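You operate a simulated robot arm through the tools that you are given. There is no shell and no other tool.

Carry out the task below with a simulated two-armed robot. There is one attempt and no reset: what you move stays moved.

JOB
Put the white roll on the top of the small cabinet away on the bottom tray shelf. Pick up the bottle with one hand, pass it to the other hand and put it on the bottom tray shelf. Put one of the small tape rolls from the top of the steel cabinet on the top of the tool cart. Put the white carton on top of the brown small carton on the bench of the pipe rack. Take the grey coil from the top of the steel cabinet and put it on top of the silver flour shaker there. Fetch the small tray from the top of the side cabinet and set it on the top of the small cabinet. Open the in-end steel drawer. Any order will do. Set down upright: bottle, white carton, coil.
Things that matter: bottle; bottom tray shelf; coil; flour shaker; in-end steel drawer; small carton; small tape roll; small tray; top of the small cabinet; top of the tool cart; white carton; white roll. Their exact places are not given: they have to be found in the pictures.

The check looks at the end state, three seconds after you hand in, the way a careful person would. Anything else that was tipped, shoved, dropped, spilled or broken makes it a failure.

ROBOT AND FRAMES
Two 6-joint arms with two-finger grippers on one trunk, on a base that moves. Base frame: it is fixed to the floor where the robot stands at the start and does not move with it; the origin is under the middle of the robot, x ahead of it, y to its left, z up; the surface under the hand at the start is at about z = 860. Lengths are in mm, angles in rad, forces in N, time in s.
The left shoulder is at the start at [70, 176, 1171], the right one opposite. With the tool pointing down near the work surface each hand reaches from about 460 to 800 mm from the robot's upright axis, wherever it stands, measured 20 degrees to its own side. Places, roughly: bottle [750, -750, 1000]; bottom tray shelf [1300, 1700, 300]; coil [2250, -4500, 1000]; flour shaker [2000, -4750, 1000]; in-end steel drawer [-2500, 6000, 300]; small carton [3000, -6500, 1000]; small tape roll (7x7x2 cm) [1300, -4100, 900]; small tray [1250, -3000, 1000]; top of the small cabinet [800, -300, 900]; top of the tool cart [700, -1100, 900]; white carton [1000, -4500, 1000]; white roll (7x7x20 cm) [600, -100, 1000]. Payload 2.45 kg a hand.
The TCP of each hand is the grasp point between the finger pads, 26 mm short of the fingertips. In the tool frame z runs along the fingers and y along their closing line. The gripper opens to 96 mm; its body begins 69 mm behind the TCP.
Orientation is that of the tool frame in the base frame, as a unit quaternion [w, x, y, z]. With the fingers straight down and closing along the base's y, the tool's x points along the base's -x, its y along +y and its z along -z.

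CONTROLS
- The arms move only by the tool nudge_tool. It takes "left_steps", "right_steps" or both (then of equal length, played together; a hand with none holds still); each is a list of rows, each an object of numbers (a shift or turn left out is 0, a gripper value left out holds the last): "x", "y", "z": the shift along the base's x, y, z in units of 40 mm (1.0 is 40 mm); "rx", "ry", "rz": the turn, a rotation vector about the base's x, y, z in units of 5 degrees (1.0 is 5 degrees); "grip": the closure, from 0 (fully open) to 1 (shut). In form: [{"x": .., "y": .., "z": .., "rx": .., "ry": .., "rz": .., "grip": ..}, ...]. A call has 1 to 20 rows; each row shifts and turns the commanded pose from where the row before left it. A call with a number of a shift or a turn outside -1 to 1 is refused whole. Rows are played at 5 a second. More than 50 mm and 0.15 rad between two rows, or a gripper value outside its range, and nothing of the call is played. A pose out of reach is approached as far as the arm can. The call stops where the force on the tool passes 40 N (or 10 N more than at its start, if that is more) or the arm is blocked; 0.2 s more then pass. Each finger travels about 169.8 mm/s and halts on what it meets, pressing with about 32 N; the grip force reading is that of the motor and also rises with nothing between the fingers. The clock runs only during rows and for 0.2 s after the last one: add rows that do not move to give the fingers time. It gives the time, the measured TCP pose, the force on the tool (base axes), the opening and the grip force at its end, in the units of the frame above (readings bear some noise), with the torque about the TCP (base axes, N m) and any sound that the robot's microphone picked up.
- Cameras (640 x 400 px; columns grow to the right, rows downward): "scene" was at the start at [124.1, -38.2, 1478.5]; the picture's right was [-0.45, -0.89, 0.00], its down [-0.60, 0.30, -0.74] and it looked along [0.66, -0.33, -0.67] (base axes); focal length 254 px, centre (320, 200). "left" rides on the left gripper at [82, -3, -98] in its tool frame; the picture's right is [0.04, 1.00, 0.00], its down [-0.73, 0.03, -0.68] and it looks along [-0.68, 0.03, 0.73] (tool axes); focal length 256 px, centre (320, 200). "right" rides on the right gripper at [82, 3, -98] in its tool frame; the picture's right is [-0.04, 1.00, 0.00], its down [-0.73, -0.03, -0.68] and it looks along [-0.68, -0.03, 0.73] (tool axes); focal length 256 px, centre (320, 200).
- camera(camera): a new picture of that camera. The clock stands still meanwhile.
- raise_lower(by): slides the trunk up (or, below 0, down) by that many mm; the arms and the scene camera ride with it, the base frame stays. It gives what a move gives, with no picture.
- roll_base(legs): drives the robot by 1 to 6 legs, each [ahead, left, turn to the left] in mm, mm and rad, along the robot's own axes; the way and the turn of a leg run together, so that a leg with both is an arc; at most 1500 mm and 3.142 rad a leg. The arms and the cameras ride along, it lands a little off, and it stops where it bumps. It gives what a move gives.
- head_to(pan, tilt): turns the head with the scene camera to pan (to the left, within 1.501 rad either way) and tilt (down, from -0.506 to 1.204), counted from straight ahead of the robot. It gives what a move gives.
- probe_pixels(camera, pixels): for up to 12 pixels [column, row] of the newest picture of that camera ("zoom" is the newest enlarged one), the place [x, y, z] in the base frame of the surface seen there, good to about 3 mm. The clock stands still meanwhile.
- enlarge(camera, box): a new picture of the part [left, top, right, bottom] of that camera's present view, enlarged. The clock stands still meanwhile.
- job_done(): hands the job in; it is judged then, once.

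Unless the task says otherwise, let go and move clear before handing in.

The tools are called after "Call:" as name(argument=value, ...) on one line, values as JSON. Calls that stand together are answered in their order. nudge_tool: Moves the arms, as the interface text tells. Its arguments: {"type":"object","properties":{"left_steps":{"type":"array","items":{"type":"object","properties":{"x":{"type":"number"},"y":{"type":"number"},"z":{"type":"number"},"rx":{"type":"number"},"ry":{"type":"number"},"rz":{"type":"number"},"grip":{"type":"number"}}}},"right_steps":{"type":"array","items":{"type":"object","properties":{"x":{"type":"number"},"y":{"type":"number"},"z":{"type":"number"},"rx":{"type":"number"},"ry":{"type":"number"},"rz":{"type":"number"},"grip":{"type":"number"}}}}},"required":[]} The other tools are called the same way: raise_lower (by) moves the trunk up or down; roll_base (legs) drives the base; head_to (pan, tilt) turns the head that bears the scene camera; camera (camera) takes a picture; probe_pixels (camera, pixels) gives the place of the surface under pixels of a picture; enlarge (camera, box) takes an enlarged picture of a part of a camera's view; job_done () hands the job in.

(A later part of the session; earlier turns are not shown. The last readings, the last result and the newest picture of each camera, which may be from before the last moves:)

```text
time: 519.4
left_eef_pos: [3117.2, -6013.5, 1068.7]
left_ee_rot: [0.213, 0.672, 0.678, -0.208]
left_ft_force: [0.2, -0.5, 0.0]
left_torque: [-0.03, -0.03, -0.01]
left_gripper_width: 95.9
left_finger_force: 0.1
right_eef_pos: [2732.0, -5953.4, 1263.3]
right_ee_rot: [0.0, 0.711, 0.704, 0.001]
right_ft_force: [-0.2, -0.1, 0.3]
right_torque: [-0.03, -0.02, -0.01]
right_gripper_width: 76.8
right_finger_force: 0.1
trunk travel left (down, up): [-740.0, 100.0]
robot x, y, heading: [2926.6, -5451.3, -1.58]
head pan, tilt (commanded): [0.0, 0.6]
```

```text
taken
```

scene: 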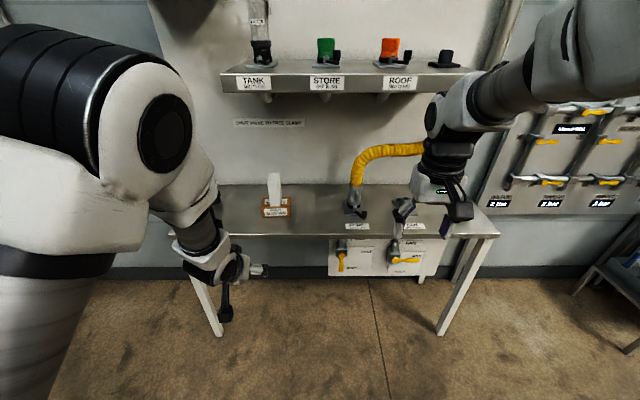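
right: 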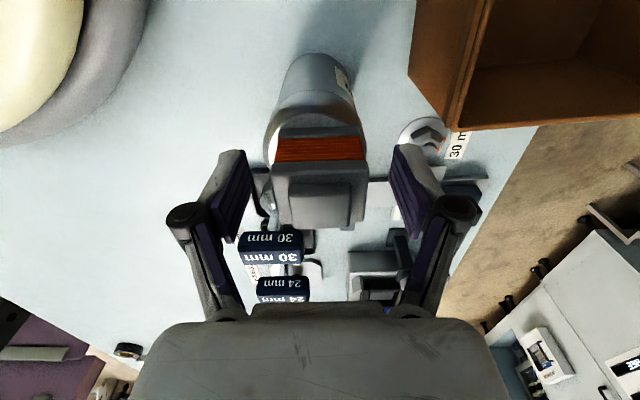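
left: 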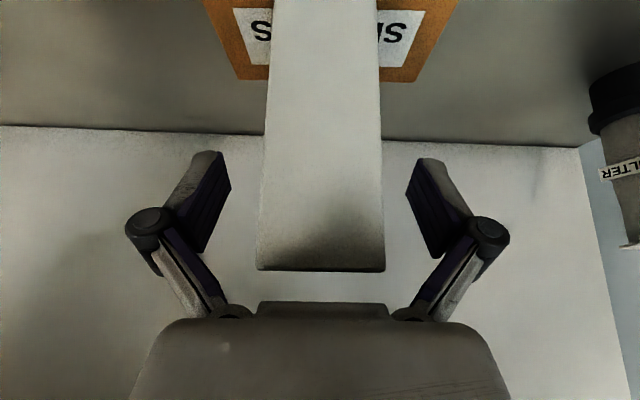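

The white carton stands upright on the brown carton at (275,190). Next the tape: I straighten the left tool and drive back to the cabinet's west end.

Call:
nudge_tool(left_steps=[{"rx": 1, "z": 0.6}, {"rx": 1, "z": 0.6}, {"rx": 1, "z": 0.6}, {"rx": 1, "z": 0.6}, {"rx": 1, "z": 0.6}, {"rx": 1, "z": 0.6}, {"rx": 1, "z": 0.6}, {"z": 0.5, "y": 0.5}, {"y": 0.6}, {}])

Call:
roll_base(legs=[[0, -1480, 0], [0, -1400, 0], [0, 0, 1.58], [0, 1110, 0], [550, 0, 0]])

Call:
camera(camera="scene")

```text
time: 521.6
left_eef_pos: [3113.1, -5951.1, 1202.1]
left_ee_rot: [0.025, 0.704, 0.708, -0.053]
left_ft_force: [0.6, 0.3, -1.1]
left_torque: [0.01, -0.01, -0.02]
left_gripper_width: 96.0
left_finger_force: 0.1
left hand out of reach, approached as far as the arm can: row 2, 3, 4, 7, 8
right_eef_pos: [2732.3, -5953.9, 1262.8]
right_ee_rot: [0.0, 0.71, 0.704, 0.002]
right_ft_force: [-0.3, -0.1, 0.0]
right_torque: [0.03, 0.01, -0.02]
right_gripper_width: 76.8
right_finger_force: 0.0
trunk travel left (down, up): [-740.0, 100.0]
robot x, y, heading: [2927.9, -5447.8, -1.581]
head pan, tilt (commanded): [0.0, 0.6]
```

```text
time: 547.4
left_eef_pos: [1098.2, -4109.7, 1202.7]
left_ee_rot: [0.057, -0.009, 0.998, -0.019]
left_ft_force: [-0.2, -1.2, 0.9]
left_torque: [0.02, -0.05, 0.03]
left_gripper_width: 96.0
left_finger_force: 0.1
right_eef_pos: [1106.2, -4487.5, 1263.5]
right_ee_rot: [0.0, -0.002, 1.0, 0.001]
right_ft_force: [0.5, 0.2, 0.9]
right_torque: [0.0, -0.01, 0.0]
right_gripper_width: 76.8
right_finger_force: 0.0
trunk travel left (down, up): [-740.0, 100.0]
robot x, y, heading: [600.6, -4298.1, 0.004]
head pan, tilt (commanded): [0.0, 0.6]
```

```text
taken
```

scene: 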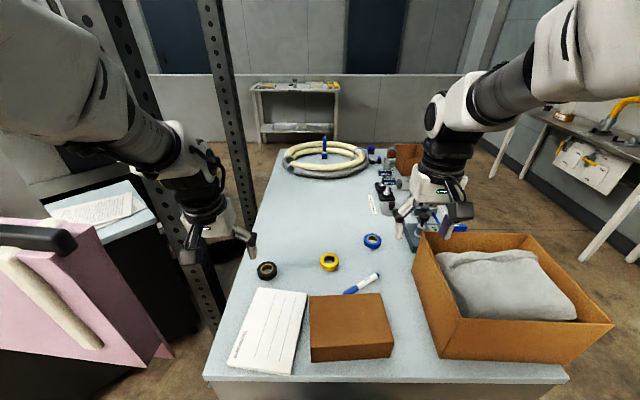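

The tapes are in reach: black at (267,270), yellow (329,262), blue (372,241). I probe the black tape.

Call:
enlarge(camera="scene", box=[230, 225, 400, 310])

Call:
probe_pixels(camera="scene", pixels=[[258, 270], [276, 270], [267, 264], [267, 277], [267, 270], [321, 261], [338, 261], [329, 255], [329, 268], [236, 190], [200, 290], [125, 80]])

```text
3.76 times, centred on (315, 268) of scene
```

zoom: 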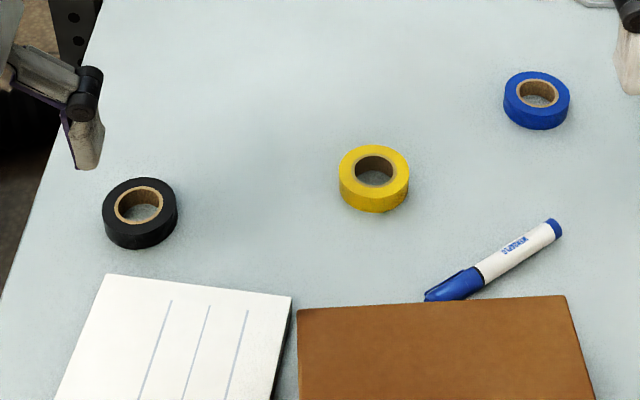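

```text
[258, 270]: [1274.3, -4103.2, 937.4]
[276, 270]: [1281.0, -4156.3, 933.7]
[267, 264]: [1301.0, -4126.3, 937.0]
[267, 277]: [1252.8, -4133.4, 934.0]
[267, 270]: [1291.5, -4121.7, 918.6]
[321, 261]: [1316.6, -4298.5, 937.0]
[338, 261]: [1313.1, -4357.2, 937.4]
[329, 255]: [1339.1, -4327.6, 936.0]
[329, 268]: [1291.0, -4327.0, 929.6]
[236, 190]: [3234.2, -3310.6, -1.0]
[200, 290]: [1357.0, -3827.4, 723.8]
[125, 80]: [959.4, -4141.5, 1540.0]
```

The black tape is centred at (1275,−4130), top z≈937. I straighten the left tool and move it over the tape.

Call:
nudge_tool(left_steps=[{"rx": 0.22, "ry": 0.65, "rz": -0.1, "x": 0.7}, {"rx": 0.22, "ry": 0.65, "rz": -0.1, "x": 0.7}, {"x": 0.9, "y": -0.15, "z": -0.3}, {"x": 0.9, "y": -0.15, "z": -0.6}, {"x": 0.9, "y": -0.1, "z": -0.8}, {"x": 0.3, "z": -1}, {"z": -1}, {}])

Call:
camera(camera="left")

```text
time: 549.2
left_eef_pos: [1148.4, -4111.0, 1009.4]
left_ee_rot: [0.003, 0.008, 1.0, -0.008]
left_ft_force: [-0.3, 0.5, 0.1]
left_torque: [0.02, -0.01, -0.03]
left_gripper_width: 96.0
left_finger_force: 0.0
left hand out of reach, approached as far as the arm can: row 1, 2, 3, 4, 5, 6, 7
right_eef_pos: [1107.0, -4489.3, 1263.0]
right_ee_rot: [0.0, -0.002, 1.0, 0.001]
right_ft_force: [-0.2, -1.0, -0.9]
right_torque: [0.01, -0.02, -0.05]
right_gripper_width: 76.7
right_finger_force: 0.1
trunk travel left (down, up): [-740.0, 100.0]
robot x, y, heading: [608.3, -4300.8, 0.008]
head pan, tilt (commanded): [0.0, 0.6]
```

```text
taken
```

left: 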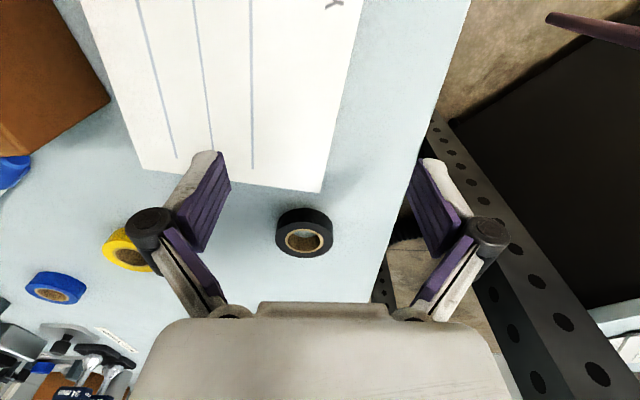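

The hand was clipped during the move and is at (1148,−4111,1009). I try continuing forward now.

Call:
nudge_tool(left_steps=[{"x": 0.8, "y": -0.1}, {"x": 0.8, "y": -0.1}, {"x": 0.8, "y": -0.1}, {"x": 0.7, "y": -0.1}, {}])

Call:
camera(camera="left")

```text
time: 550.4
left_eef_pos: [1179.8, -4122.6, 999.2]
left_ee_rot: [0.006, 0.015, 1.0, -0.02]
left_ft_force: [0.4, 0.6, 0.3]
left_torque: [-0.02, 0.02, -0.01]
left_gripper_width: 96.2
left_finger_force: 0.1
left hand out of reach, approached as far as the arm can: row 1, 2, 3, 4
right_eef_pos: [1106.8, -4489.1, 1262.6]
right_ee_rot: [-0.001, -0.001, 1.0, 0.001]
right_ft_force: [0.1, 0.3, -0.7]
right_torque: [-0.02, 0.01, -0.01]
right_gripper_width: 76.9
right_finger_force: 0.2
trunk travel left (down, up): [-740.0, 100.0]
robot x, y, heading: [599.6, -4300.8, 0.004]
head pan, tilt (commanded): [0.0, 0.6]
```

```text
taken
```

left: 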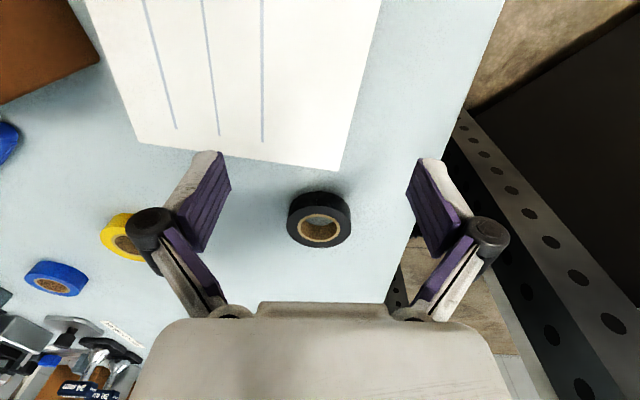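

The left arm seems stuck in an awkward configuration. I look at it from the scene camera.

Call:
camera(camera="scene")

```text
taken
```

scene: 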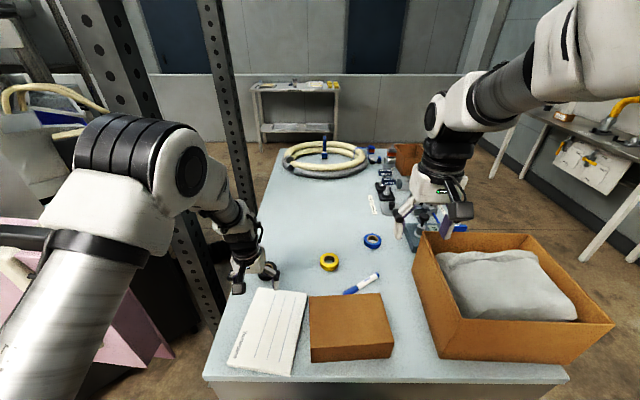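

I test the left arm's freedom: up first, then forward.

Call:
nudge_tool(left_steps=[{"z": 1}, {"z": 1}, {"z": 1}, {"x": 1}, {"x": 1}, {"x": 1}, {}])

```text
time: 552.0
left_eef_pos: [1211.9, -4140.2, 1095.3]
left_ee_rot: [0.013, 0.032, 0.999, -0.037]
left_ft_force: [0.3, -0.9, 0.2]
left_torque: [-0.02, -0.01, 0.01]
left_gripper_width: 96.1
left_finger_force: 0.1
left hand out of reach, approached as far as the arm can: row 2, 3, 4, 5, 6
right_eef_pos: [1106.5, -4488.2, 1262.4]
right_ee_rot: [0.0, -0.001, 1.0, 0.001]
right_ft_force: [-1.1, -0.3, -0.8]
right_torque: [0.02, -0.01, -0.01]
right_gripper_width: 76.6
right_finger_force: 0.0
trunk travel left (down, up): [-740.0, 100.0]
robot x, y, heading: [606.3, -4299.5, 0.004]
head pan, tilt (commanded): [0.0, 0.6]
```

I try re-tilting the left tool forward while extending, then tilting back, to get into a better arm branch.

Call:
nudge_tool(left_steps=[{"z": 0.5, "ry": -1}, {"z": 0.5, "ry": -1}, {"x": 0.5, "ry": -1}, {"x": 0.5, "ry": -1}, {"x": 0.5, "ry": -1}, {"x": 0.5, "ry": -1}, {"x": 0.5, "ry": -1}, {"x": 0.5}, {"x": 0.5}, {}])

Call:
camera(camera="scene")

```text
time: 554.2
left_eef_pos: [1350.4, -4139.4, 1136.8]
left_ee_rot: [0.313, 0.041, 0.948, -0.026]
left_ft_force: [0.6, -0.3, 0.5]
left_torque: [0.01, -0.03, 0.0]
left_gripper_width: 95.9
left_finger_force: 0.1
right_eef_pos: [1106.7, -4488.1, 1263.7]
right_ee_rot: [-0.001, -0.002, 1.0, 0.001]
right_ft_force: [-0.5, -0.4, 0.5]
right_torque: [0.02, 0.01, 0.0]
right_gripper_width: 77.0
right_finger_force: 0.1
trunk travel left (down, up): [-740.0, 100.0]
robot x, y, heading: [605.1, -4296.1, 0.005]
head pan, tilt (commanded): [0.0, 0.6]
```

```text
taken
```

scene: 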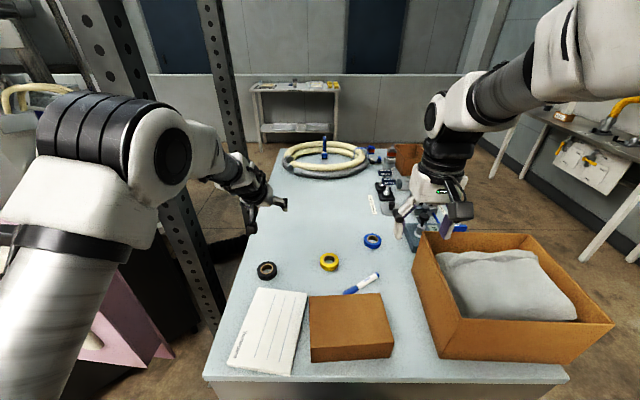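

With a forward tilt the left arm reaches well. I reduce the tilt to ~20° here and go toward the tape.

Call:
nudge_tool(left_steps=[{"ry": 1, "x": -0.4}, {"ry": 1, "x": -0.4}, {"ry": 1, "x": -0.4}, {"x": -0.4, "z": -0.5}, {"z": -1}, {}])

Call:
camera(camera="left")

```text
time: 555.6
left_eef_pos: [1286.1, -4138.7, 1074.8]
left_ee_rot: [0.187, 0.037, 0.981, -0.031]
left_ft_force: [-0.2, -0.3, 0.4]
left_torque: [0.02, -0.02, 0.01]
left_gripper_width: 95.9
left_finger_force: 0.1
right_eef_pos: [1106.4, -4487.6, 1265.0]
right_ee_rot: [0.0, -0.002, 1.0, 0.0]
right_ft_force: [0.0, -0.3, 0.1]
right_torque: [-0.02, -0.03, 0.01]
right_gripper_width: 76.8
right_finger_force: 0.1
trunk travel left (down, up): [-740.0, 100.0]
robot x, y, heading: [603.1, -4300.7, 0.007]
head pan, tilt (commanded): [0.0, 0.6]
```

```text
taken
```

left: 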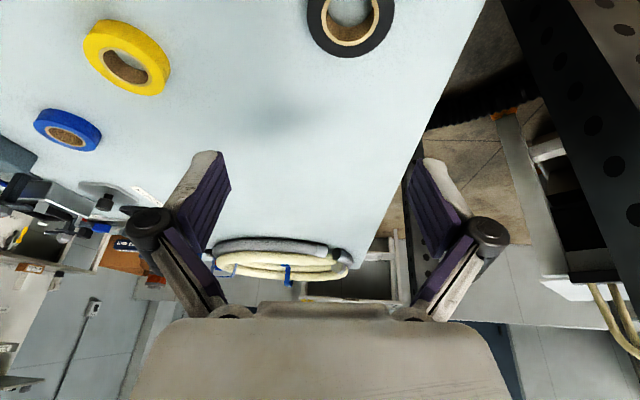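

No clipping now. I go nearly vertical, correct the small yaw/roll error, and centre over the tape.

Call:
nudge_tool(left_steps=[{"ry": 1, "rx": 0.27, "rz": 0.48, "x": -0.15, "y": 0.1}, {"ry": 1, "rx": 0.27, "rz": 0.48, "x": -0.15, "y": 0.1}, {"z": -0.8}, {"z": -0.6}, {}])

Call:
camera(camera="left")

```text
time: 556.8
left_eef_pos: [1250.4, -4127.3, 1014.3]
left_ee_rot: [0.127, 0.018, 0.991, -0.022]
left_ft_force: [0.6, -0.8, 0.5]
left_torque: [-0.04, 0.0, 0.02]
left_gripper_width: 96.1
left_finger_force: 0.0
left hand out of reach, approached as far as the arm can: row 1, 2
right_eef_pos: [1105.1, -4488.8, 1262.7]
right_ee_rot: [0.0, -0.002, 1.0, 0.001]
right_ft_force: [-0.2, -1.0, -0.1]
right_torque: [0.01, 0.0, -0.02]
right_gripper_width: 76.6
right_finger_force: 0.0
trunk travel left (down, up): [-740.0, 100.0]
robot x, y, heading: [600.0, -4300.7, 0.001]
head pan, tilt (commanded): [0.0, 0.6]
```

```text
taken
```

left: 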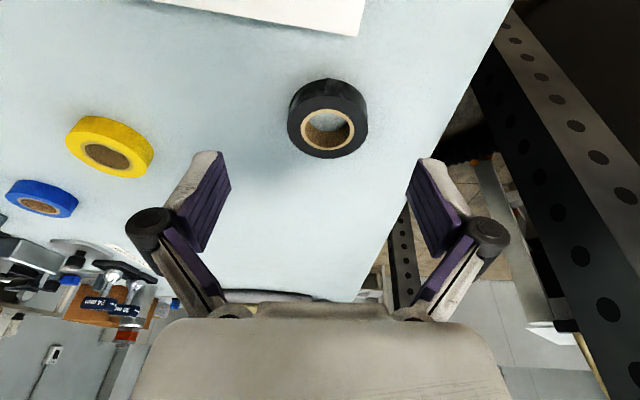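

Clipped at ~14.6° tilt, which is fine. I probe the tape from the left camera.

Call:
probe_pixels(camera="left", pixels=[[294, 125], [363, 125], [328, 102], [328, 153], [310, 105], [345, 105], [328, 128]])

```text
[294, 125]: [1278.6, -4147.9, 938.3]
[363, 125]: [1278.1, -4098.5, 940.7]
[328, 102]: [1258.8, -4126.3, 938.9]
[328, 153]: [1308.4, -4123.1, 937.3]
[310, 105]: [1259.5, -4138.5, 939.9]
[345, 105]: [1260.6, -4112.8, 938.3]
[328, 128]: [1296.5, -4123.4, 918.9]
```

The tape centre is about (1281,−4124) relative to this hand. I centre, descend to z≈948 and close.

Call:
nudge_tool(left_steps=[{"x": 0.4, "y": 0.1}, {"x": 0.27}, {"z": -0.5}, {"z": -0.5}, {"z": -0.4}, {"z": -0.25}, {}])

Call:
camera(camera="left")

```text
time: 558.4
left_eef_pos: [1264.3, -4133.1, 947.5]
left_ee_rot: [0.129, 0.016, 0.991, -0.023]
left_ft_force: [-0.1, -0.1, 0.2]
left_torque: [0.02, 0.0, -0.03]
left_gripper_width: 95.7
left_finger_force: 0.1
left hand out of reach, approached as far as the arm can: row 1, 2
right_eef_pos: [1106.4, -4489.0, 1263.7]
right_ee_rot: [-0.001, -0.002, 1.0, 0.0]
right_ft_force: [0.0, 0.5, -0.5]
right_torque: [0.02, 0.02, -0.02]
right_gripper_width: 76.7
right_finger_force: 0.0
trunk travel left (down, up): [-740.0, 100.0]
robot x, y, heading: [605.4, -4295.4, 0.006]
head pan, tilt (commanded): [0.0, 0.6]
```

```text
taken
```

left: 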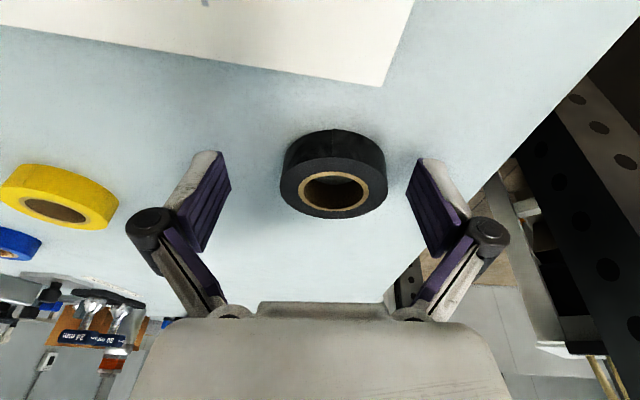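

I need ~13 mm more forward and ~8 mm left; try with the arm.

Call:
nudge_tool(left_steps=[{"x": 0.2, "y": 0.2}, {"x": 0.15, "y": 0.1}, {}])

Call:
camera(camera="left")

```text
time: 559.2
left_eef_pos: [1264.5, -4132.4, 948.7]
left_ee_rot: [0.129, 0.016, 0.991, -0.024]
left_ft_force: [1.0, 0.7, 0.8]
left_torque: [-0.02, -0.01, -0.01]
left_gripper_width: 95.9
left_finger_force: 0.1
left hand out of reach, approached as far as the arm can: row 1, 2
right_eef_pos: [1106.5, -4488.5, 1264.6]
right_ee_rot: [0.0, -0.002, 1.0, 0.001]
right_ft_force: [-0.4, 0.1, 1.1]
right_torque: [0.01, -0.01, 0.0]
right_gripper_width: 76.8
right_finger_force: 0.1
trunk travel left (down, up): [-740.0, 100.0]
robot x, y, heading: [601.7, -4301.1, 0.006]
head pan, tilt (commanded): [0.0, 0.6]
```

```text
taken
```

left: 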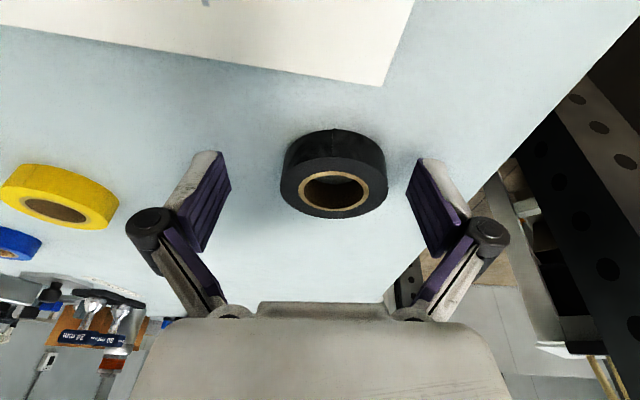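

I use a small base move instead (13 mm ahead, 7 mm left) with the fingers straddling the tape.

Call:
roll_base(legs=[[13, 7, 0]])

Call:
camera(camera="left")

```text
time: 560.0
left_eef_pos: [1275.3, -4126.7, 949.9]
left_ee_rot: [0.13, 0.015, 0.991, -0.022]
left_ft_force: [-0.1, 0.5, -0.8]
left_torque: [0.01, -0.06, 0.03]
left_gripper_width: 95.9
left_finger_force: 0.0
right_eef_pos: [1115.6, -4484.2, 1264.1]
right_ee_rot: [0.002, -0.003, 1.0, 0.001]
right_ft_force: [-0.2, -0.1, 0.0]
right_torque: [0.01, -0.07, 0.02]
right_gripper_width: 76.4
right_finger_force: 0.0
trunk travel left (down, up): [-740.0, 100.0]
robot x, y, heading: [620.6, -4290.9, 0.009]
head pan, tilt (commanded): [0.0, 0.6]
```

```text
taken
```

left: 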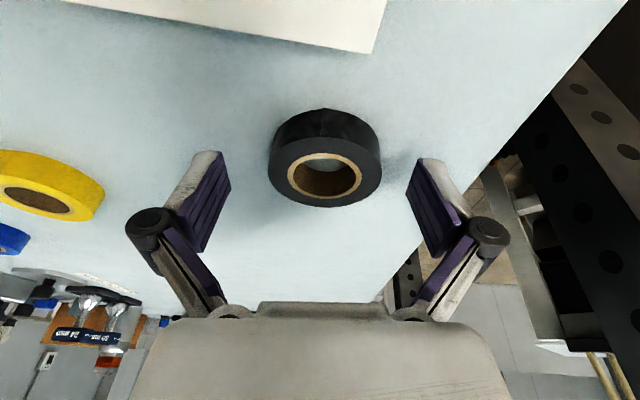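

The tape is now between the fingertips (centre ~ (325,168)). I close gently.

Call:
nudge_tool(left_steps=[{"grip": 0.15}, {"grip": 0.25}, {"grip": 1}, {}, {}, {}])

Call:
camera(camera="left")

```text
time: 561.4
left_eef_pos: [1277.3, -4126.0, 947.7]
left_ee_rot: [0.128, 0.016, 0.991, -0.023]
left_ft_force: [2.1, 0.4, 3.5]
left_torque: [0.14, -0.06, -0.05]
left_gripper_width: 60.7
left_finger_force: 31.3
right_eef_pos: [1118.9, -4481.9, 1263.2]
right_ee_rot: [0.0, -0.002, 1.0, 0.001]
right_ft_force: [-0.6, 0.2, 0.2]
right_torque: [0.01, -0.01, 0.02]
right_gripper_width: 76.5
right_finger_force: 0.1
trunk travel left (down, up): [-740.0, 100.0]
robot x, y, heading: [616.4, -4294.2, 0.002]
head pan, tilt (commanded): [0.0, 0.6]
```

```text
taken
```

left: 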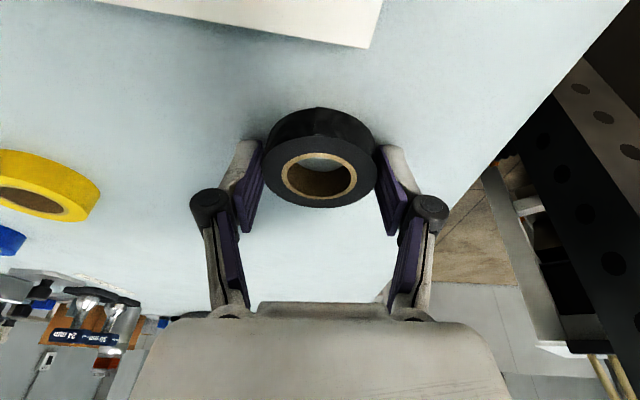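

The tape is gripped (60.7 mm). I lift slowly and check that it stays.

Call:
nudge_tool(left_steps=[{"z": 0.05}, {"z": 0.1}, {"z": 0.15}, {"z": 0.2}, {"z": 0.3}, {"z": 0.4}, {"z": 0.4}, {"z": 0.4}, {"z": 0.4}, {"z": 0.3}, {"z": 0.2}, {}])

Call:
camera(camera="left")

Call:
camera(camera="scene")

```text
time: 564.0
left_eef_pos: [1276.9, -4125.0, 1063.4]
left_ee_rot: [0.128, 0.021, 0.991, -0.028]
left_ft_force: [-0.7, 0.6, -0.4]
left_torque: [-0.01, 0.05, 0.01]
left_gripper_width: 61.0
left_finger_force: 32.5
right_eef_pos: [1120.0, -4482.5, 1263.9]
right_ee_rot: [0.0, -0.001, 1.0, 0.0]
right_ft_force: [0.2, -0.4, 0.0]
right_torque: [0.02, -0.01, -0.03]
right_gripper_width: 76.9
right_finger_force: 0.2
trunk travel left (down, up): [-740.0, 100.0]
robot x, y, heading: [615.9, -4292.1, 0.003]
head pan, tilt (commanded): [0.0, 0.6]
```

```text
taken
```

left: 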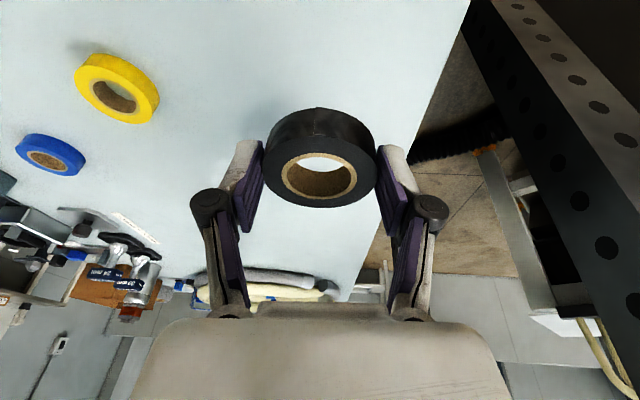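

```text
taken
```

scene: 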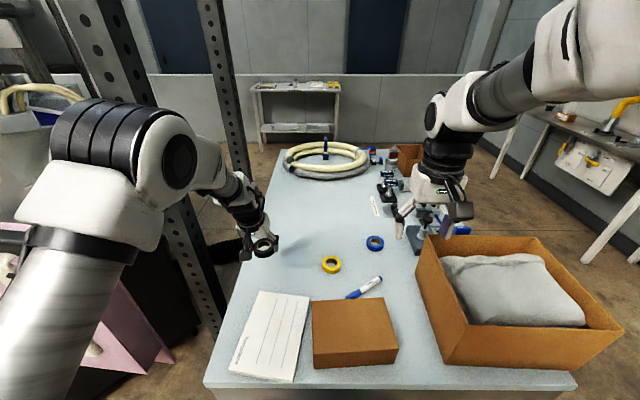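

The tape is held. I raise and retract the left hand, then drive to the side cabinet for the tray (right hand).

Call:
nudge_tool(left_steps=[{"z": 0.6}, {"z": 0.6, "x": -0.5}, {"z": 0.6, "x": -0.5}, {"z": 0.4, "x": -0.5}, {"x": -0.6}, {"x": -0.6}, {"x": -0.6}, {}])

Call:
roll_base(legs=[[-600, 0, 0], [0, 1380, 0]])

Call:
camera(camera="scene")

```text
time: 565.8
left_eef_pos: [1142.6, -4123.5, 1148.8]
left_ee_rot: [0.129, 0.016, 0.991, -0.024]
left_ft_force: [-0.5, -0.1, -1.1]
left_torque: [0.02, -0.01, -0.01]
left_gripper_width: 60.6
left_finger_force: 31.9
left hand out of reach, approached as far as the arm can: row 1
right_eef_pos: [1120.1, -4482.0, 1262.2]
right_ee_rot: [0.0, -0.002, 1.0, 0.0]
right_ft_force: [0.5, 0.4, 0.2]
right_torque: [-0.03, -0.01, 0.02]
right_gripper_width: 76.7
right_finger_force: 0.1
trunk travel left (down, up): [-740.0, 100.0]
robot x, y, heading: [617.4, -4288.3, 0.007]
head pan, tilt (commanded): [0.0, 0.6]
```

```text
time: 575.6
left_eef_pos: [540.0, -2752.6, 1151.3]
left_ee_rot: [0.128, 0.018, 0.991, -0.024]
left_ft_force: [0.3, -1.9, -1.2]
left_torque: [0.06, 0.01, 0.04]
left_gripper_width: 60.6
left_finger_force: 32.4
right_eef_pos: [515.3, -3109.8, 1263.4]
right_ee_rot: [0.0, 0.001, 1.0, 0.001]
right_ft_force: [0.0, -0.9, -0.2]
right_torque: [0.03, 0.0, -0.02]
right_gripper_width: 76.7
right_finger_force: 0.0
trunk travel left (down, up): [-740.0, 100.0]
robot x, y, heading: [11.8, -2917.6, 0.002]
head pan, tilt (commanded): [0.0, 0.6]
```

```text
taken
```

scene: 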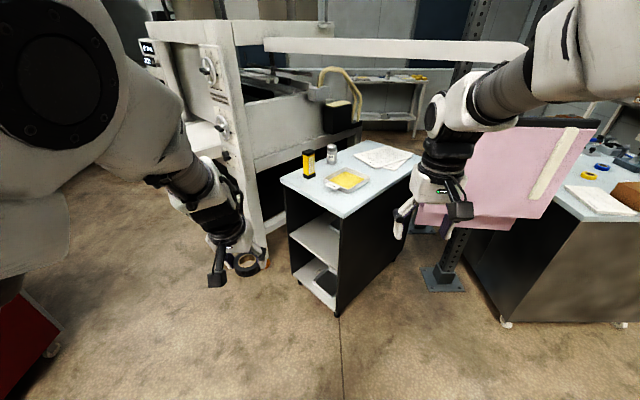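

The tray is at (346,180) on the side cabinet. A white rail runs above (265,45)-(520,60); I probe it, the tray, and neighbours.

Call:
probe_pixels(camera="scene", pixels=[[300, 46], [400, 52], [510, 58], [525, 180], [346, 182], [325, 180], [366, 180], [346, 170], [346, 190], [308, 165], [331, 155], [340, 115]])

Call:
enlarge(camera="scene", box=[270, 130, 430, 230])

```text
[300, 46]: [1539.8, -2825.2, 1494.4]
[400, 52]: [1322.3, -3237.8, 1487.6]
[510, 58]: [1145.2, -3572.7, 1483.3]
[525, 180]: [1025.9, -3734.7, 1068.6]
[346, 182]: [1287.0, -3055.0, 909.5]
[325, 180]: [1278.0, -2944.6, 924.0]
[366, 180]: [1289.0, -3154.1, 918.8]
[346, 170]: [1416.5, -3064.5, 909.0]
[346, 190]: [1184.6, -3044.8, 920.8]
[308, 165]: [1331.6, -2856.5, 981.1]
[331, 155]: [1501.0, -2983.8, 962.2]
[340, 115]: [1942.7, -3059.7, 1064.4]
```

```text
4.00 times, centred on (350, 180) of scene
```

zoom: 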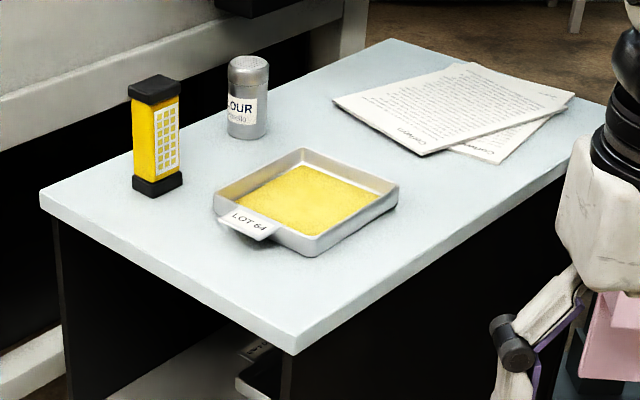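

The tray holds yellow powder and has a "LOT 64" tab, so it must stay level. I probe its corners, rim and tab precisely.

Call:
probe_pixels(camera="zoom", pixels=[[311, 243], [396, 187], [305, 151], [216, 197], [310, 200], [355, 214], [350, 222], [245, 225], [268, 235], [290, 245], [353, 240], [240, 175]])

```text
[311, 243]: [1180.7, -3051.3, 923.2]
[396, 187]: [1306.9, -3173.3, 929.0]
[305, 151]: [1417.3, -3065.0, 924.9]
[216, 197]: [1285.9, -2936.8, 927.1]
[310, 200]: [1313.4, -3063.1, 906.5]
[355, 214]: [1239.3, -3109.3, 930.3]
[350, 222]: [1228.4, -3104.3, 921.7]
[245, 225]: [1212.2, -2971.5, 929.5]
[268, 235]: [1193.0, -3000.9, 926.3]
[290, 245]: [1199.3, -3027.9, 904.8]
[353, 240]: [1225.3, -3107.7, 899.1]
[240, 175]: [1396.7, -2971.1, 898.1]
```

The tray is about 175×155 mm, rim z≈928, powder ≈907. I drive closer and yaw the right hand −44° to pinch the south-west long wall at (1244,−3112).

Call:
roll_base(legs=[[612, -4, 0]])

Call:
nudge_tool(right_steps=[{"rz": -0.98, "grip": 0.3}, {"rz": -0.98}, {"rz": -0.98}, {"rz": -0.98}, {"rz": -0.98}, {"rz": -0.98}, {"rz": -0.98}, {"rz": -0.98}, {"rz": -0.98}, {}])

Call:
camera(camera="scene")

```text
time: 579.1
left_eef_pos: [1153.5, -2752.5, 1150.7]
left_ee_rot: [0.129, 0.017, 0.991, -0.023]
left_ft_force: [-0.2, 0.3, -0.2]
left_torque: [-0.01, 0.0, 0.01]
left_gripper_width: 60.4
left_finger_force: 31.6
right_eef_pos: [1130.3, -3109.9, 1264.0]
right_ee_rot: [0.0, -0.002, 1.0, 0.0]
right_ft_force: [0.5, 0.5, -0.7]
right_torque: [0.03, 0.0, 0.02]
right_gripper_width: 76.8
right_finger_force: 0.0
trunk travel left (down, up): [-740.0, 100.0]
robot x, y, heading: [631.4, -2924.0, 0.002]
head pan, tilt (commanded): [0.0, 0.6]
```

```text
time: 581.3
left_eef_pos: [1154.3, -2752.3, 1150.4]
left_ee_rot: [0.128, 0.016, 0.991, -0.023]
left_ft_force: [-0.7, -0.2, -1.1]
left_torque: [-0.02, 0.0, 0.03]
left_gripper_width: 60.5
left_finger_force: 32.5
right_eef_pos: [1131.2, -3109.5, 1264.3]
right_ee_rot: [0.0, 0.376, 0.927, 0.001]
right_ft_force: [-0.3, -0.7, 0.5]
right_torque: [0.01, -0.03, 0.01]
right_gripper_width: 67.3
right_finger_force: 0.0
trunk travel left (down, up): [-740.0, 100.0]
robot x, y, heading: [626.3, -2921.0, 0.004]
head pan, tilt (commanded): [0.0, 0.6]
```

```text
taken
```

scene: 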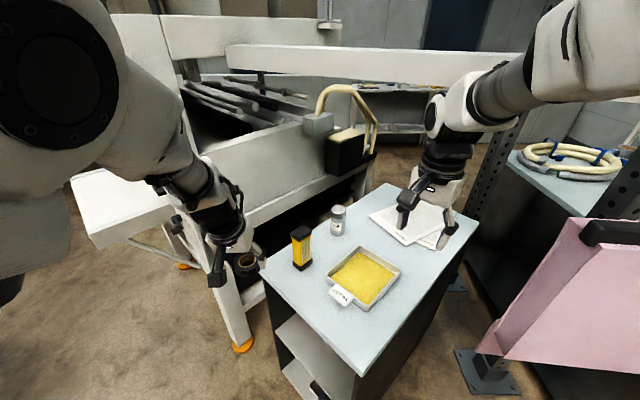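

Clear so far. I re-measure the tray from here.

Call:
enlarge(camera="scene", box=[300, 230, 430, 330])

```text
4.00 times, centred on (365, 280) of scene
```

zoom: 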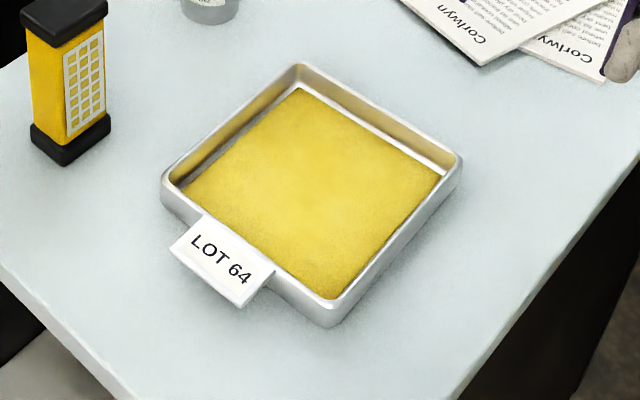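

Call:
probe_pixels(camera="zoom", pixels=[[332, 300], [334, 318], [448, 172], [458, 165], [300, 70], [168, 180], [390, 236], [400, 240], [385, 230], [320, 180], [225, 255], [200, 290]])

```text
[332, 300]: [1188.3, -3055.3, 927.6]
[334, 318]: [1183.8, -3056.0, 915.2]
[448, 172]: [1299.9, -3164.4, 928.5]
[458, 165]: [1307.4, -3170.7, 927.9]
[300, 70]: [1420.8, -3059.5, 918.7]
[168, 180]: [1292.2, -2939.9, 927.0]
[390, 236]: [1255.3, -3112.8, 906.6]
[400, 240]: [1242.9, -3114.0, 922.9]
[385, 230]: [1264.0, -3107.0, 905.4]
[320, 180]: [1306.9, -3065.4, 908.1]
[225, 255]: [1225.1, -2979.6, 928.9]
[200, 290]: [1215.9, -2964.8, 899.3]
```

I move the right hand over the wall's midpoint at a stand-off.

Call:
nudge_tool(right_steps=[{"x": 0.6, "z": -0.5}, {"x": 0.6, "z": -0.7}, {"x": 0.6, "z": -0.8}, {"x": 0.6, "z": -0.8}, {"x": 0.5, "y": -0.1, "z": -0.9}, {"z": -0.9}, {"z": -0.9}, {"z": -0.8}, {}])

Call:
camera(camera="right")

Call:
enlarge(camera="scene", box=[290, 200, 450, 320])

```text
time: 583.3
left_eef_pos: [1153.6, -2752.4, 1150.8]
left_ee_rot: [0.129, 0.016, 0.991, -0.024]
left_ft_force: [-0.2, 0.0, 0.4]
left_torque: [0.03, -0.02, 0.02]
left_gripper_width: 60.3
left_finger_force: 32.1
right_eef_pos: [1246.6, -3114.6, 1012.9]
right_ee_rot: [0.0, 0.374, 0.927, 0.0]
right_ft_force: [0.1, -0.1, 0.6]
right_torque: [-0.01, -0.01, -0.02]
right_gripper_width: 67.3
right_finger_force: 0.2
trunk travel left (down, up): [-740.0, 100.0]
robot x, y, heading: [627.0, -2921.6, 0.002]
head pan, tilt (commanded): [0.0, 0.6]
```

```text
taken
```

right: 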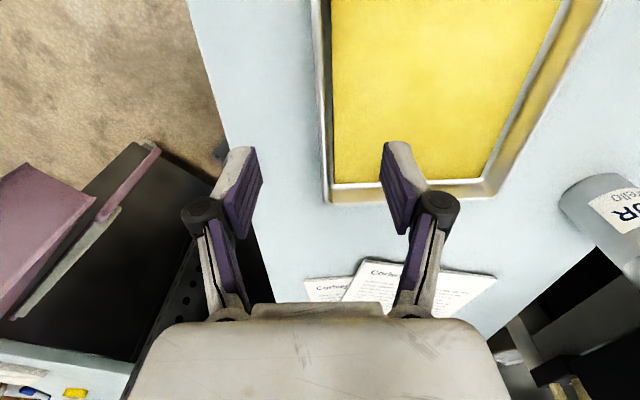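

```text
3.33 times, centred on (370, 260) of scene
```

zoom: 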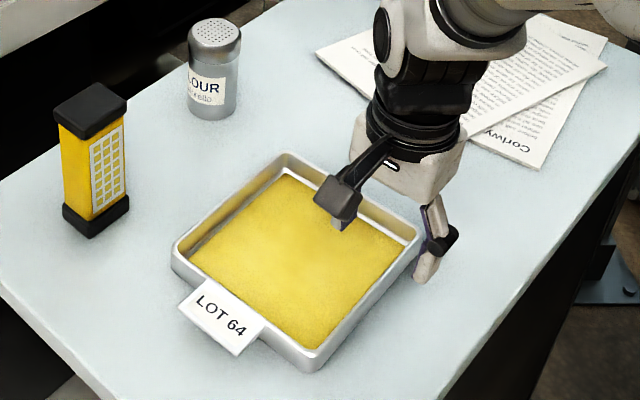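

The wall lies between the open fingers (column ~323). I descend to z≈938 so the inner fingertip stays just above the powder.

Call:
nudge_tool(right_steps=[{"x": 0.02, "y": 0.02, "z": -0.5}, {"z": -0.5}, {"z": -0.4}, {"z": -0.3}, {"z": -0.15}, {}])

Call:
camera(camera="right")

Call:
enlarge(camera="scene", box=[310, 220, 430, 310])

```text
time: 584.7
left_eef_pos: [1154.6, -2753.2, 1149.7]
left_ee_rot: [0.128, 0.016, 0.991, -0.023]
left_ft_force: [-0.1, -0.2, -0.2]
left_torque: [0.04, 0.01, 0.0]
left_gripper_width: 60.3
left_finger_force: 32.1
right_eef_pos: [1248.2, -3113.8, 938.5]
right_ee_rot: [0.0, 0.375, 0.927, 0.001]
right_ft_force: [0.1, 0.0, 0.1]
right_torque: [0.02, -0.01, 0.02]
right_gripper_width: 67.0
right_finger_force: 0.1
trunk travel left (down, up): [-740.0, 100.0]
robot x, y, heading: [631.3, -2917.3, 0.011]
head pan, tilt (commanded): [0.0, 0.6]
```

```text
taken
```

right: 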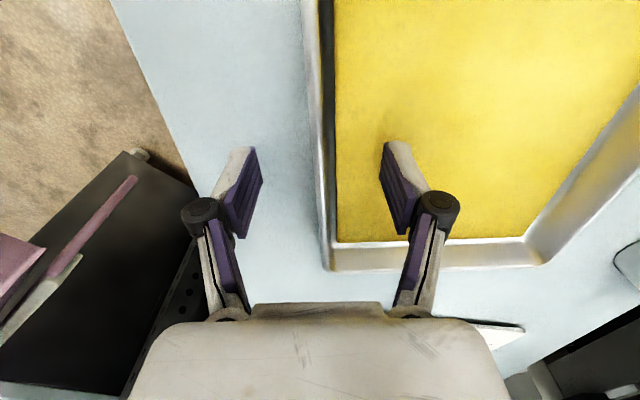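

```text
4.44 times, centred on (370, 265) of scene
```

zoom: 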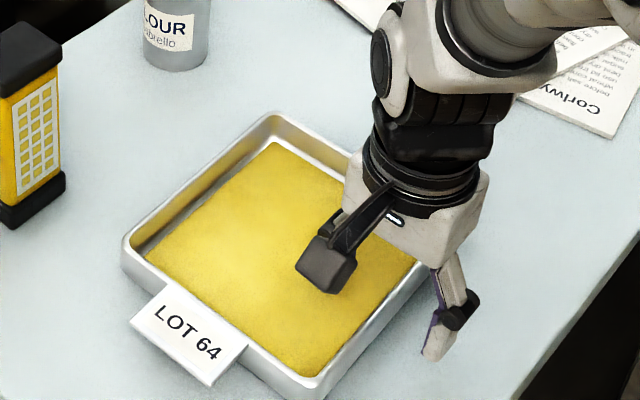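

The wall is centred between fingers. I close slowly.

Call:
nudge_tool(right_steps=[{"grip": 0.5}, {"grip": 0.7}, {"grip": 0.8}, {"grip": 0.9}, {"grip": 1}, {}, {}])

Call:
camera(camera="right")

```text
time: 586.3
left_eef_pos: [1154.8, -2752.2, 1150.5]
left_ee_rot: [0.129, 0.016, 0.991, -0.022]
left_ft_force: [0.0, 0.5, -0.2]
left_torque: [-0.03, 0.04, 0.01]
left_gripper_width: 60.3
left_finger_force: 31.8
right_eef_pos: [1247.1, -3113.6, 937.5]
right_ee_rot: [0.0, 0.375, 0.927, 0.001]
right_ft_force: [0.5, 0.2, -0.9]
right_torque: [-0.02, 0.0, 0.16]
right_gripper_width: 5.9
right_finger_force: 31.9
trunk travel left (down, up): [-740.0, 100.0]
robot x, y, heading: [629.0, -2920.9, 0.006]
head pan, tilt (commanded): [0.0, 0.6]
```

```text
taken
```

right: 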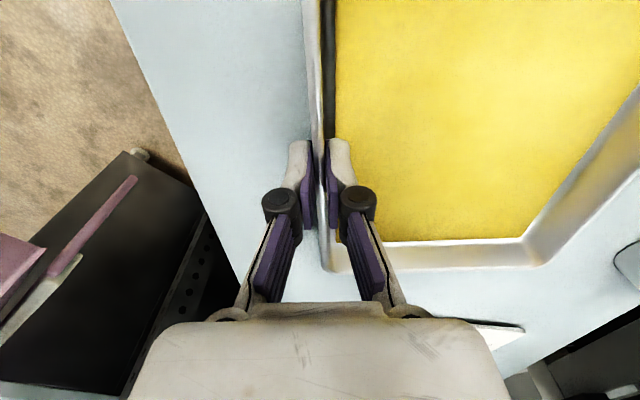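

The wall is pinched (5.9 mm). I lift just ~8 mm and check torque and tray tilt.

Call:
nudge_tool(right_steps=[{"z": 0.05}, {"z": 0.05}, {"z": 0.05}, {"z": 0.05}, {}, {}])

Call:
enlarge(camera="scene", box=[310, 220, 430, 310])

Call:
probe_pixels(camera="zoom", pixels=[[130, 245], [145, 250], [270, 125], [310, 375], [322, 365], [265, 133], [140, 235], [300, 250], [205, 240]])

```text
time: 587.7
left_eef_pos: [1154.5, -2753.7, 1151.1]
left_ee_rot: [0.129, 0.016, 0.991, -0.024]
left_ft_force: [-0.4, 0.1, -0.4]
left_torque: [-0.01, 0.0, 0.01]
left_gripper_width: 60.4
left_finger_force: 32.4
right_eef_pos: [1248.3, -3113.3, 945.3]
right_ee_rot: [0.0, 0.374, 0.928, 0.001]
right_ft_force: [-0.6, 0.2, -3.2]
right_torque: [-0.21, 0.19, 0.0]
right_gripper_width: 6.0
right_finger_force: 31.7
trunk travel left (down, up): [-740.0, 100.0]
robot x, y, heading: [629.4, -2922.3, 0.002]
head pan, tilt (commanded): [0.0, 0.6]
```

```text
4.44 times, centred on (370, 265) of scene
```

zoom: 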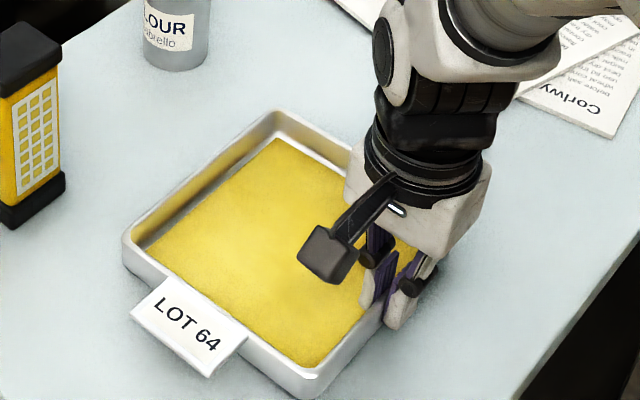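

```text
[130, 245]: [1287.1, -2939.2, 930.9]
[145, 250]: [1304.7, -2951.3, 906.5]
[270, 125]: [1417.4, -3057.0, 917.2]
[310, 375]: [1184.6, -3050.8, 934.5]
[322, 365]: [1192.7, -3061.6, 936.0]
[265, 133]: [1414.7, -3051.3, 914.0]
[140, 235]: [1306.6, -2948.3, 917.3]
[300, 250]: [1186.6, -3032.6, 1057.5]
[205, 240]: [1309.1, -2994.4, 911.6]
```

The full weight (~3.3 N) and 0.28 Nm are carried with only ~1.5° droop. I lift further slowly and re-check.

Call:
nudge_tool(right_steps=[{"z": 0.1}, {"z": 0.15}, {"z": 0.2}, {"z": 0.2}, {"z": 0.2}, {"z": 0.2}, {"z": 0.15}, {"z": 0.1}, {}, {}, {}])

Call:
enlarge(camera="scene", box=[290, 190, 430, 300])

Call:
camera(camera="right")

```text
time: 590.1
left_eef_pos: [1155.1, -2752.5, 1149.9]
left_ee_rot: [0.129, 0.017, 0.991, -0.024]
left_ft_force: [-0.4, 0.2, 0.3]
left_torque: [0.03, 0.0, 0.02]
left_gripper_width: 60.1
left_finger_force: 32.1
right_eef_pos: [1249.0, -3113.5, 996.3]
right_ee_rot: [0.001, 0.374, 0.927, 0.002]
right_ft_force: [0.7, 0.0, -3.3]
right_torque: [-0.22, 0.19, 0.01]
right_gripper_width: 6.0
right_finger_force: 31.8
trunk travel left (down, up): [-740.0, 100.0]
robot x, y, heading: [629.4, -2917.8, 0.008]
head pan, tilt (commanded): [0.0, 0.6]
```

```text
3.64 times, centred on (360, 245) of scene
```

zoom: 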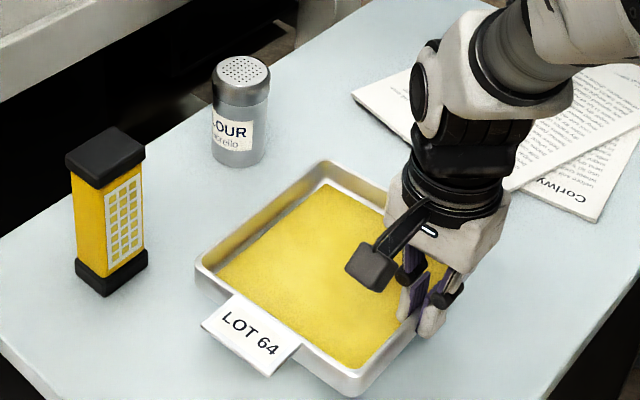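

```text
taken
```

right: 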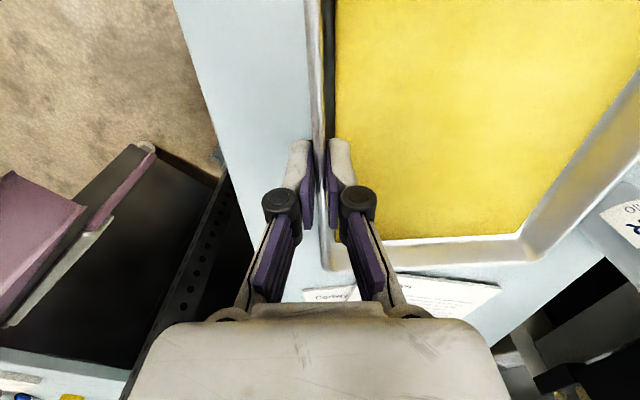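

The tray is steady and level. I lift to about z=1110, slowly, then back off the base in a short test move.

Call:
nudge_tool(right_steps=[{"z": 0.1}, {"z": 0.2}, {"z": 0.3}, {"z": 0.3}, {"z": 0.3}, {"z": 0.3}, {"z": 0.3}, {"z": 0.3}, {"z": 0.3}, {"z": 0.2}, {"z": 0.15}, {"z": 0.1}, {}, {}])

Call:
roll_base(legs=[[-150, 0, 0]])

Call:
camera(camera="scene")

```text
time: 593.1
left_eef_pos: [1154.5, -2752.3, 1150.2]
left_ee_rot: [0.128, 0.017, 0.991, -0.024]
left_ft_force: [-0.4, -1.1, 0.0]
left_torque: [0.03, 0.01, -0.02]
left_gripper_width: 60.4
left_finger_force: 31.4
right_eef_pos: [1246.8, -3113.2, 1110.9]
right_ee_rot: [0.001, 0.375, 0.927, 0.001]
right_ft_force: [-0.3, 0.5, -3.9]
right_torque: [-0.2, 0.16, 0.05]
right_gripper_width: 6.2
right_finger_force: 31.4
trunk travel left (down, up): [-740.0, 100.0]
robot x, y, heading: [627.1, -2917.7, 0.005]
head pan, tilt (commanded): [0.0, 0.6]
```

```text
time: 594.5
left_eef_pos: [1005.7, -2752.9, 1149.6]
left_ee_rot: [0.127, 0.017, 0.992, -0.024]
left_ft_force: [0.2, -0.2, 0.0]
left_torque: [0.02, 0.04, 0.0]
left_gripper_width: 60.4
left_finger_force: 31.5
right_eef_pos: [1098.5, -3113.9, 1108.3]
right_ee_rot: [-0.001, 0.375, 0.927, 0.0]
right_ft_force: [0.6, 0.4, -2.7]
right_torque: [-0.2, 0.15, -0.02]
right_gripper_width: 5.9
right_finger_force: 32.4
trunk travel left (down, up): [-740.0, 100.0]
robot x, y, heading: [477.4, -2920.9, 0.003]
head pan, tilt (commanded): [0.0, 0.6]
```

```text
taken
```

scene: 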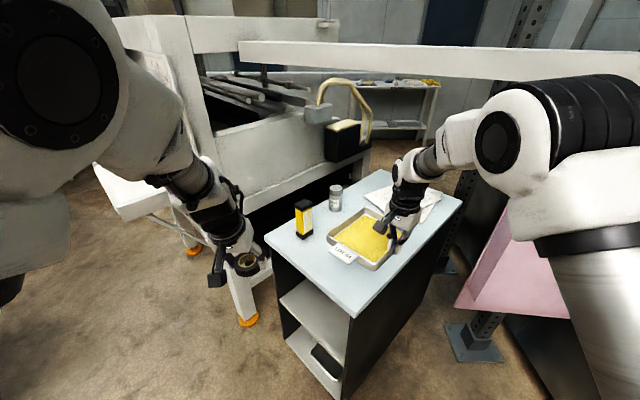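

Held well. I back out and drive north to in front of the tool cart.

Call:
roll_base(legs=[[-700, 0, 0], [0, 1400, 0]])

Call:
camera(camera="scene")

```text
time: 604.9
left_eef_pos: [302.8, -1361.9, 1150.4]
left_ee_rot: [0.128, 0.023, 0.991, -0.024]
left_ft_force: [0.3, 0.4, -0.6]
left_torque: [0.01, -0.01, 0.02]
left_gripper_width: 60.1
left_finger_force: 31.7
right_eef_pos: [392.1, -1724.3, 1110.3]
right_ee_rot: [-0.001, 0.38, 0.925, 0.001]
right_ft_force: [0.1, -0.1, -3.9]
right_torque: [-0.2, 0.19, 0.0]
right_gripper_width: 6.0
right_finger_force: 32.4
trunk travel left (down, up): [-740.0, 100.0]
robot x, y, heading: [-224.4, -1521.6, -0.005]
head pan, tilt (commanded): [0.0, 0.6]
```

```text
taken
```

scene: 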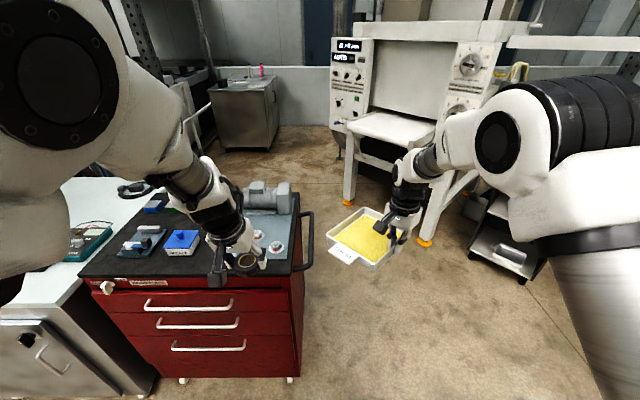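

The cart's black top is at left with items on it. I enlarge to find a free spot for the tape.

Call:
enlarge(camera="scene", box=[70, 160, 330, 310])

Call:
probe_pixels(camera="scene", pixels=[[290, 272], [80, 275], [180, 270], [140, 272], [295, 195], [180, 255], [270, 248], [110, 290], [230, 215], [145, 245], [285, 265], [150, 262]])

```text
2.46 times, centred on (200, 235) of scene
```

zoom: 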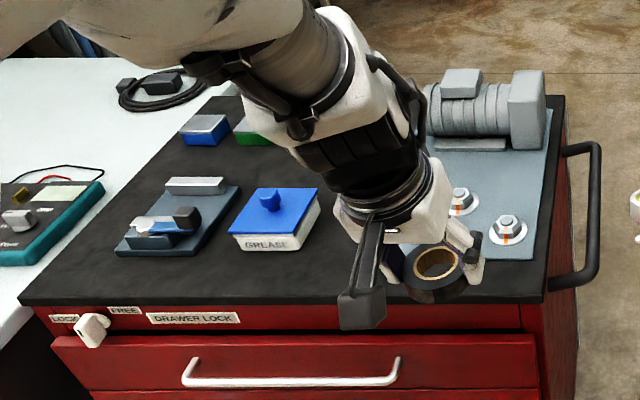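

```text
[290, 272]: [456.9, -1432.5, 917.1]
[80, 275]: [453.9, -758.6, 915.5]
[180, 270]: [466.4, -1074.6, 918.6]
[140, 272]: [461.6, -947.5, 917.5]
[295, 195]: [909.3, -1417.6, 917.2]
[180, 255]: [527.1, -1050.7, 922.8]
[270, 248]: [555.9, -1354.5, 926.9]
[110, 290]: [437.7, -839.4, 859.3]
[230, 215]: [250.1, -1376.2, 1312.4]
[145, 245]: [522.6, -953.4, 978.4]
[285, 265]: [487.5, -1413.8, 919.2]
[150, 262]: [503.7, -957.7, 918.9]
```

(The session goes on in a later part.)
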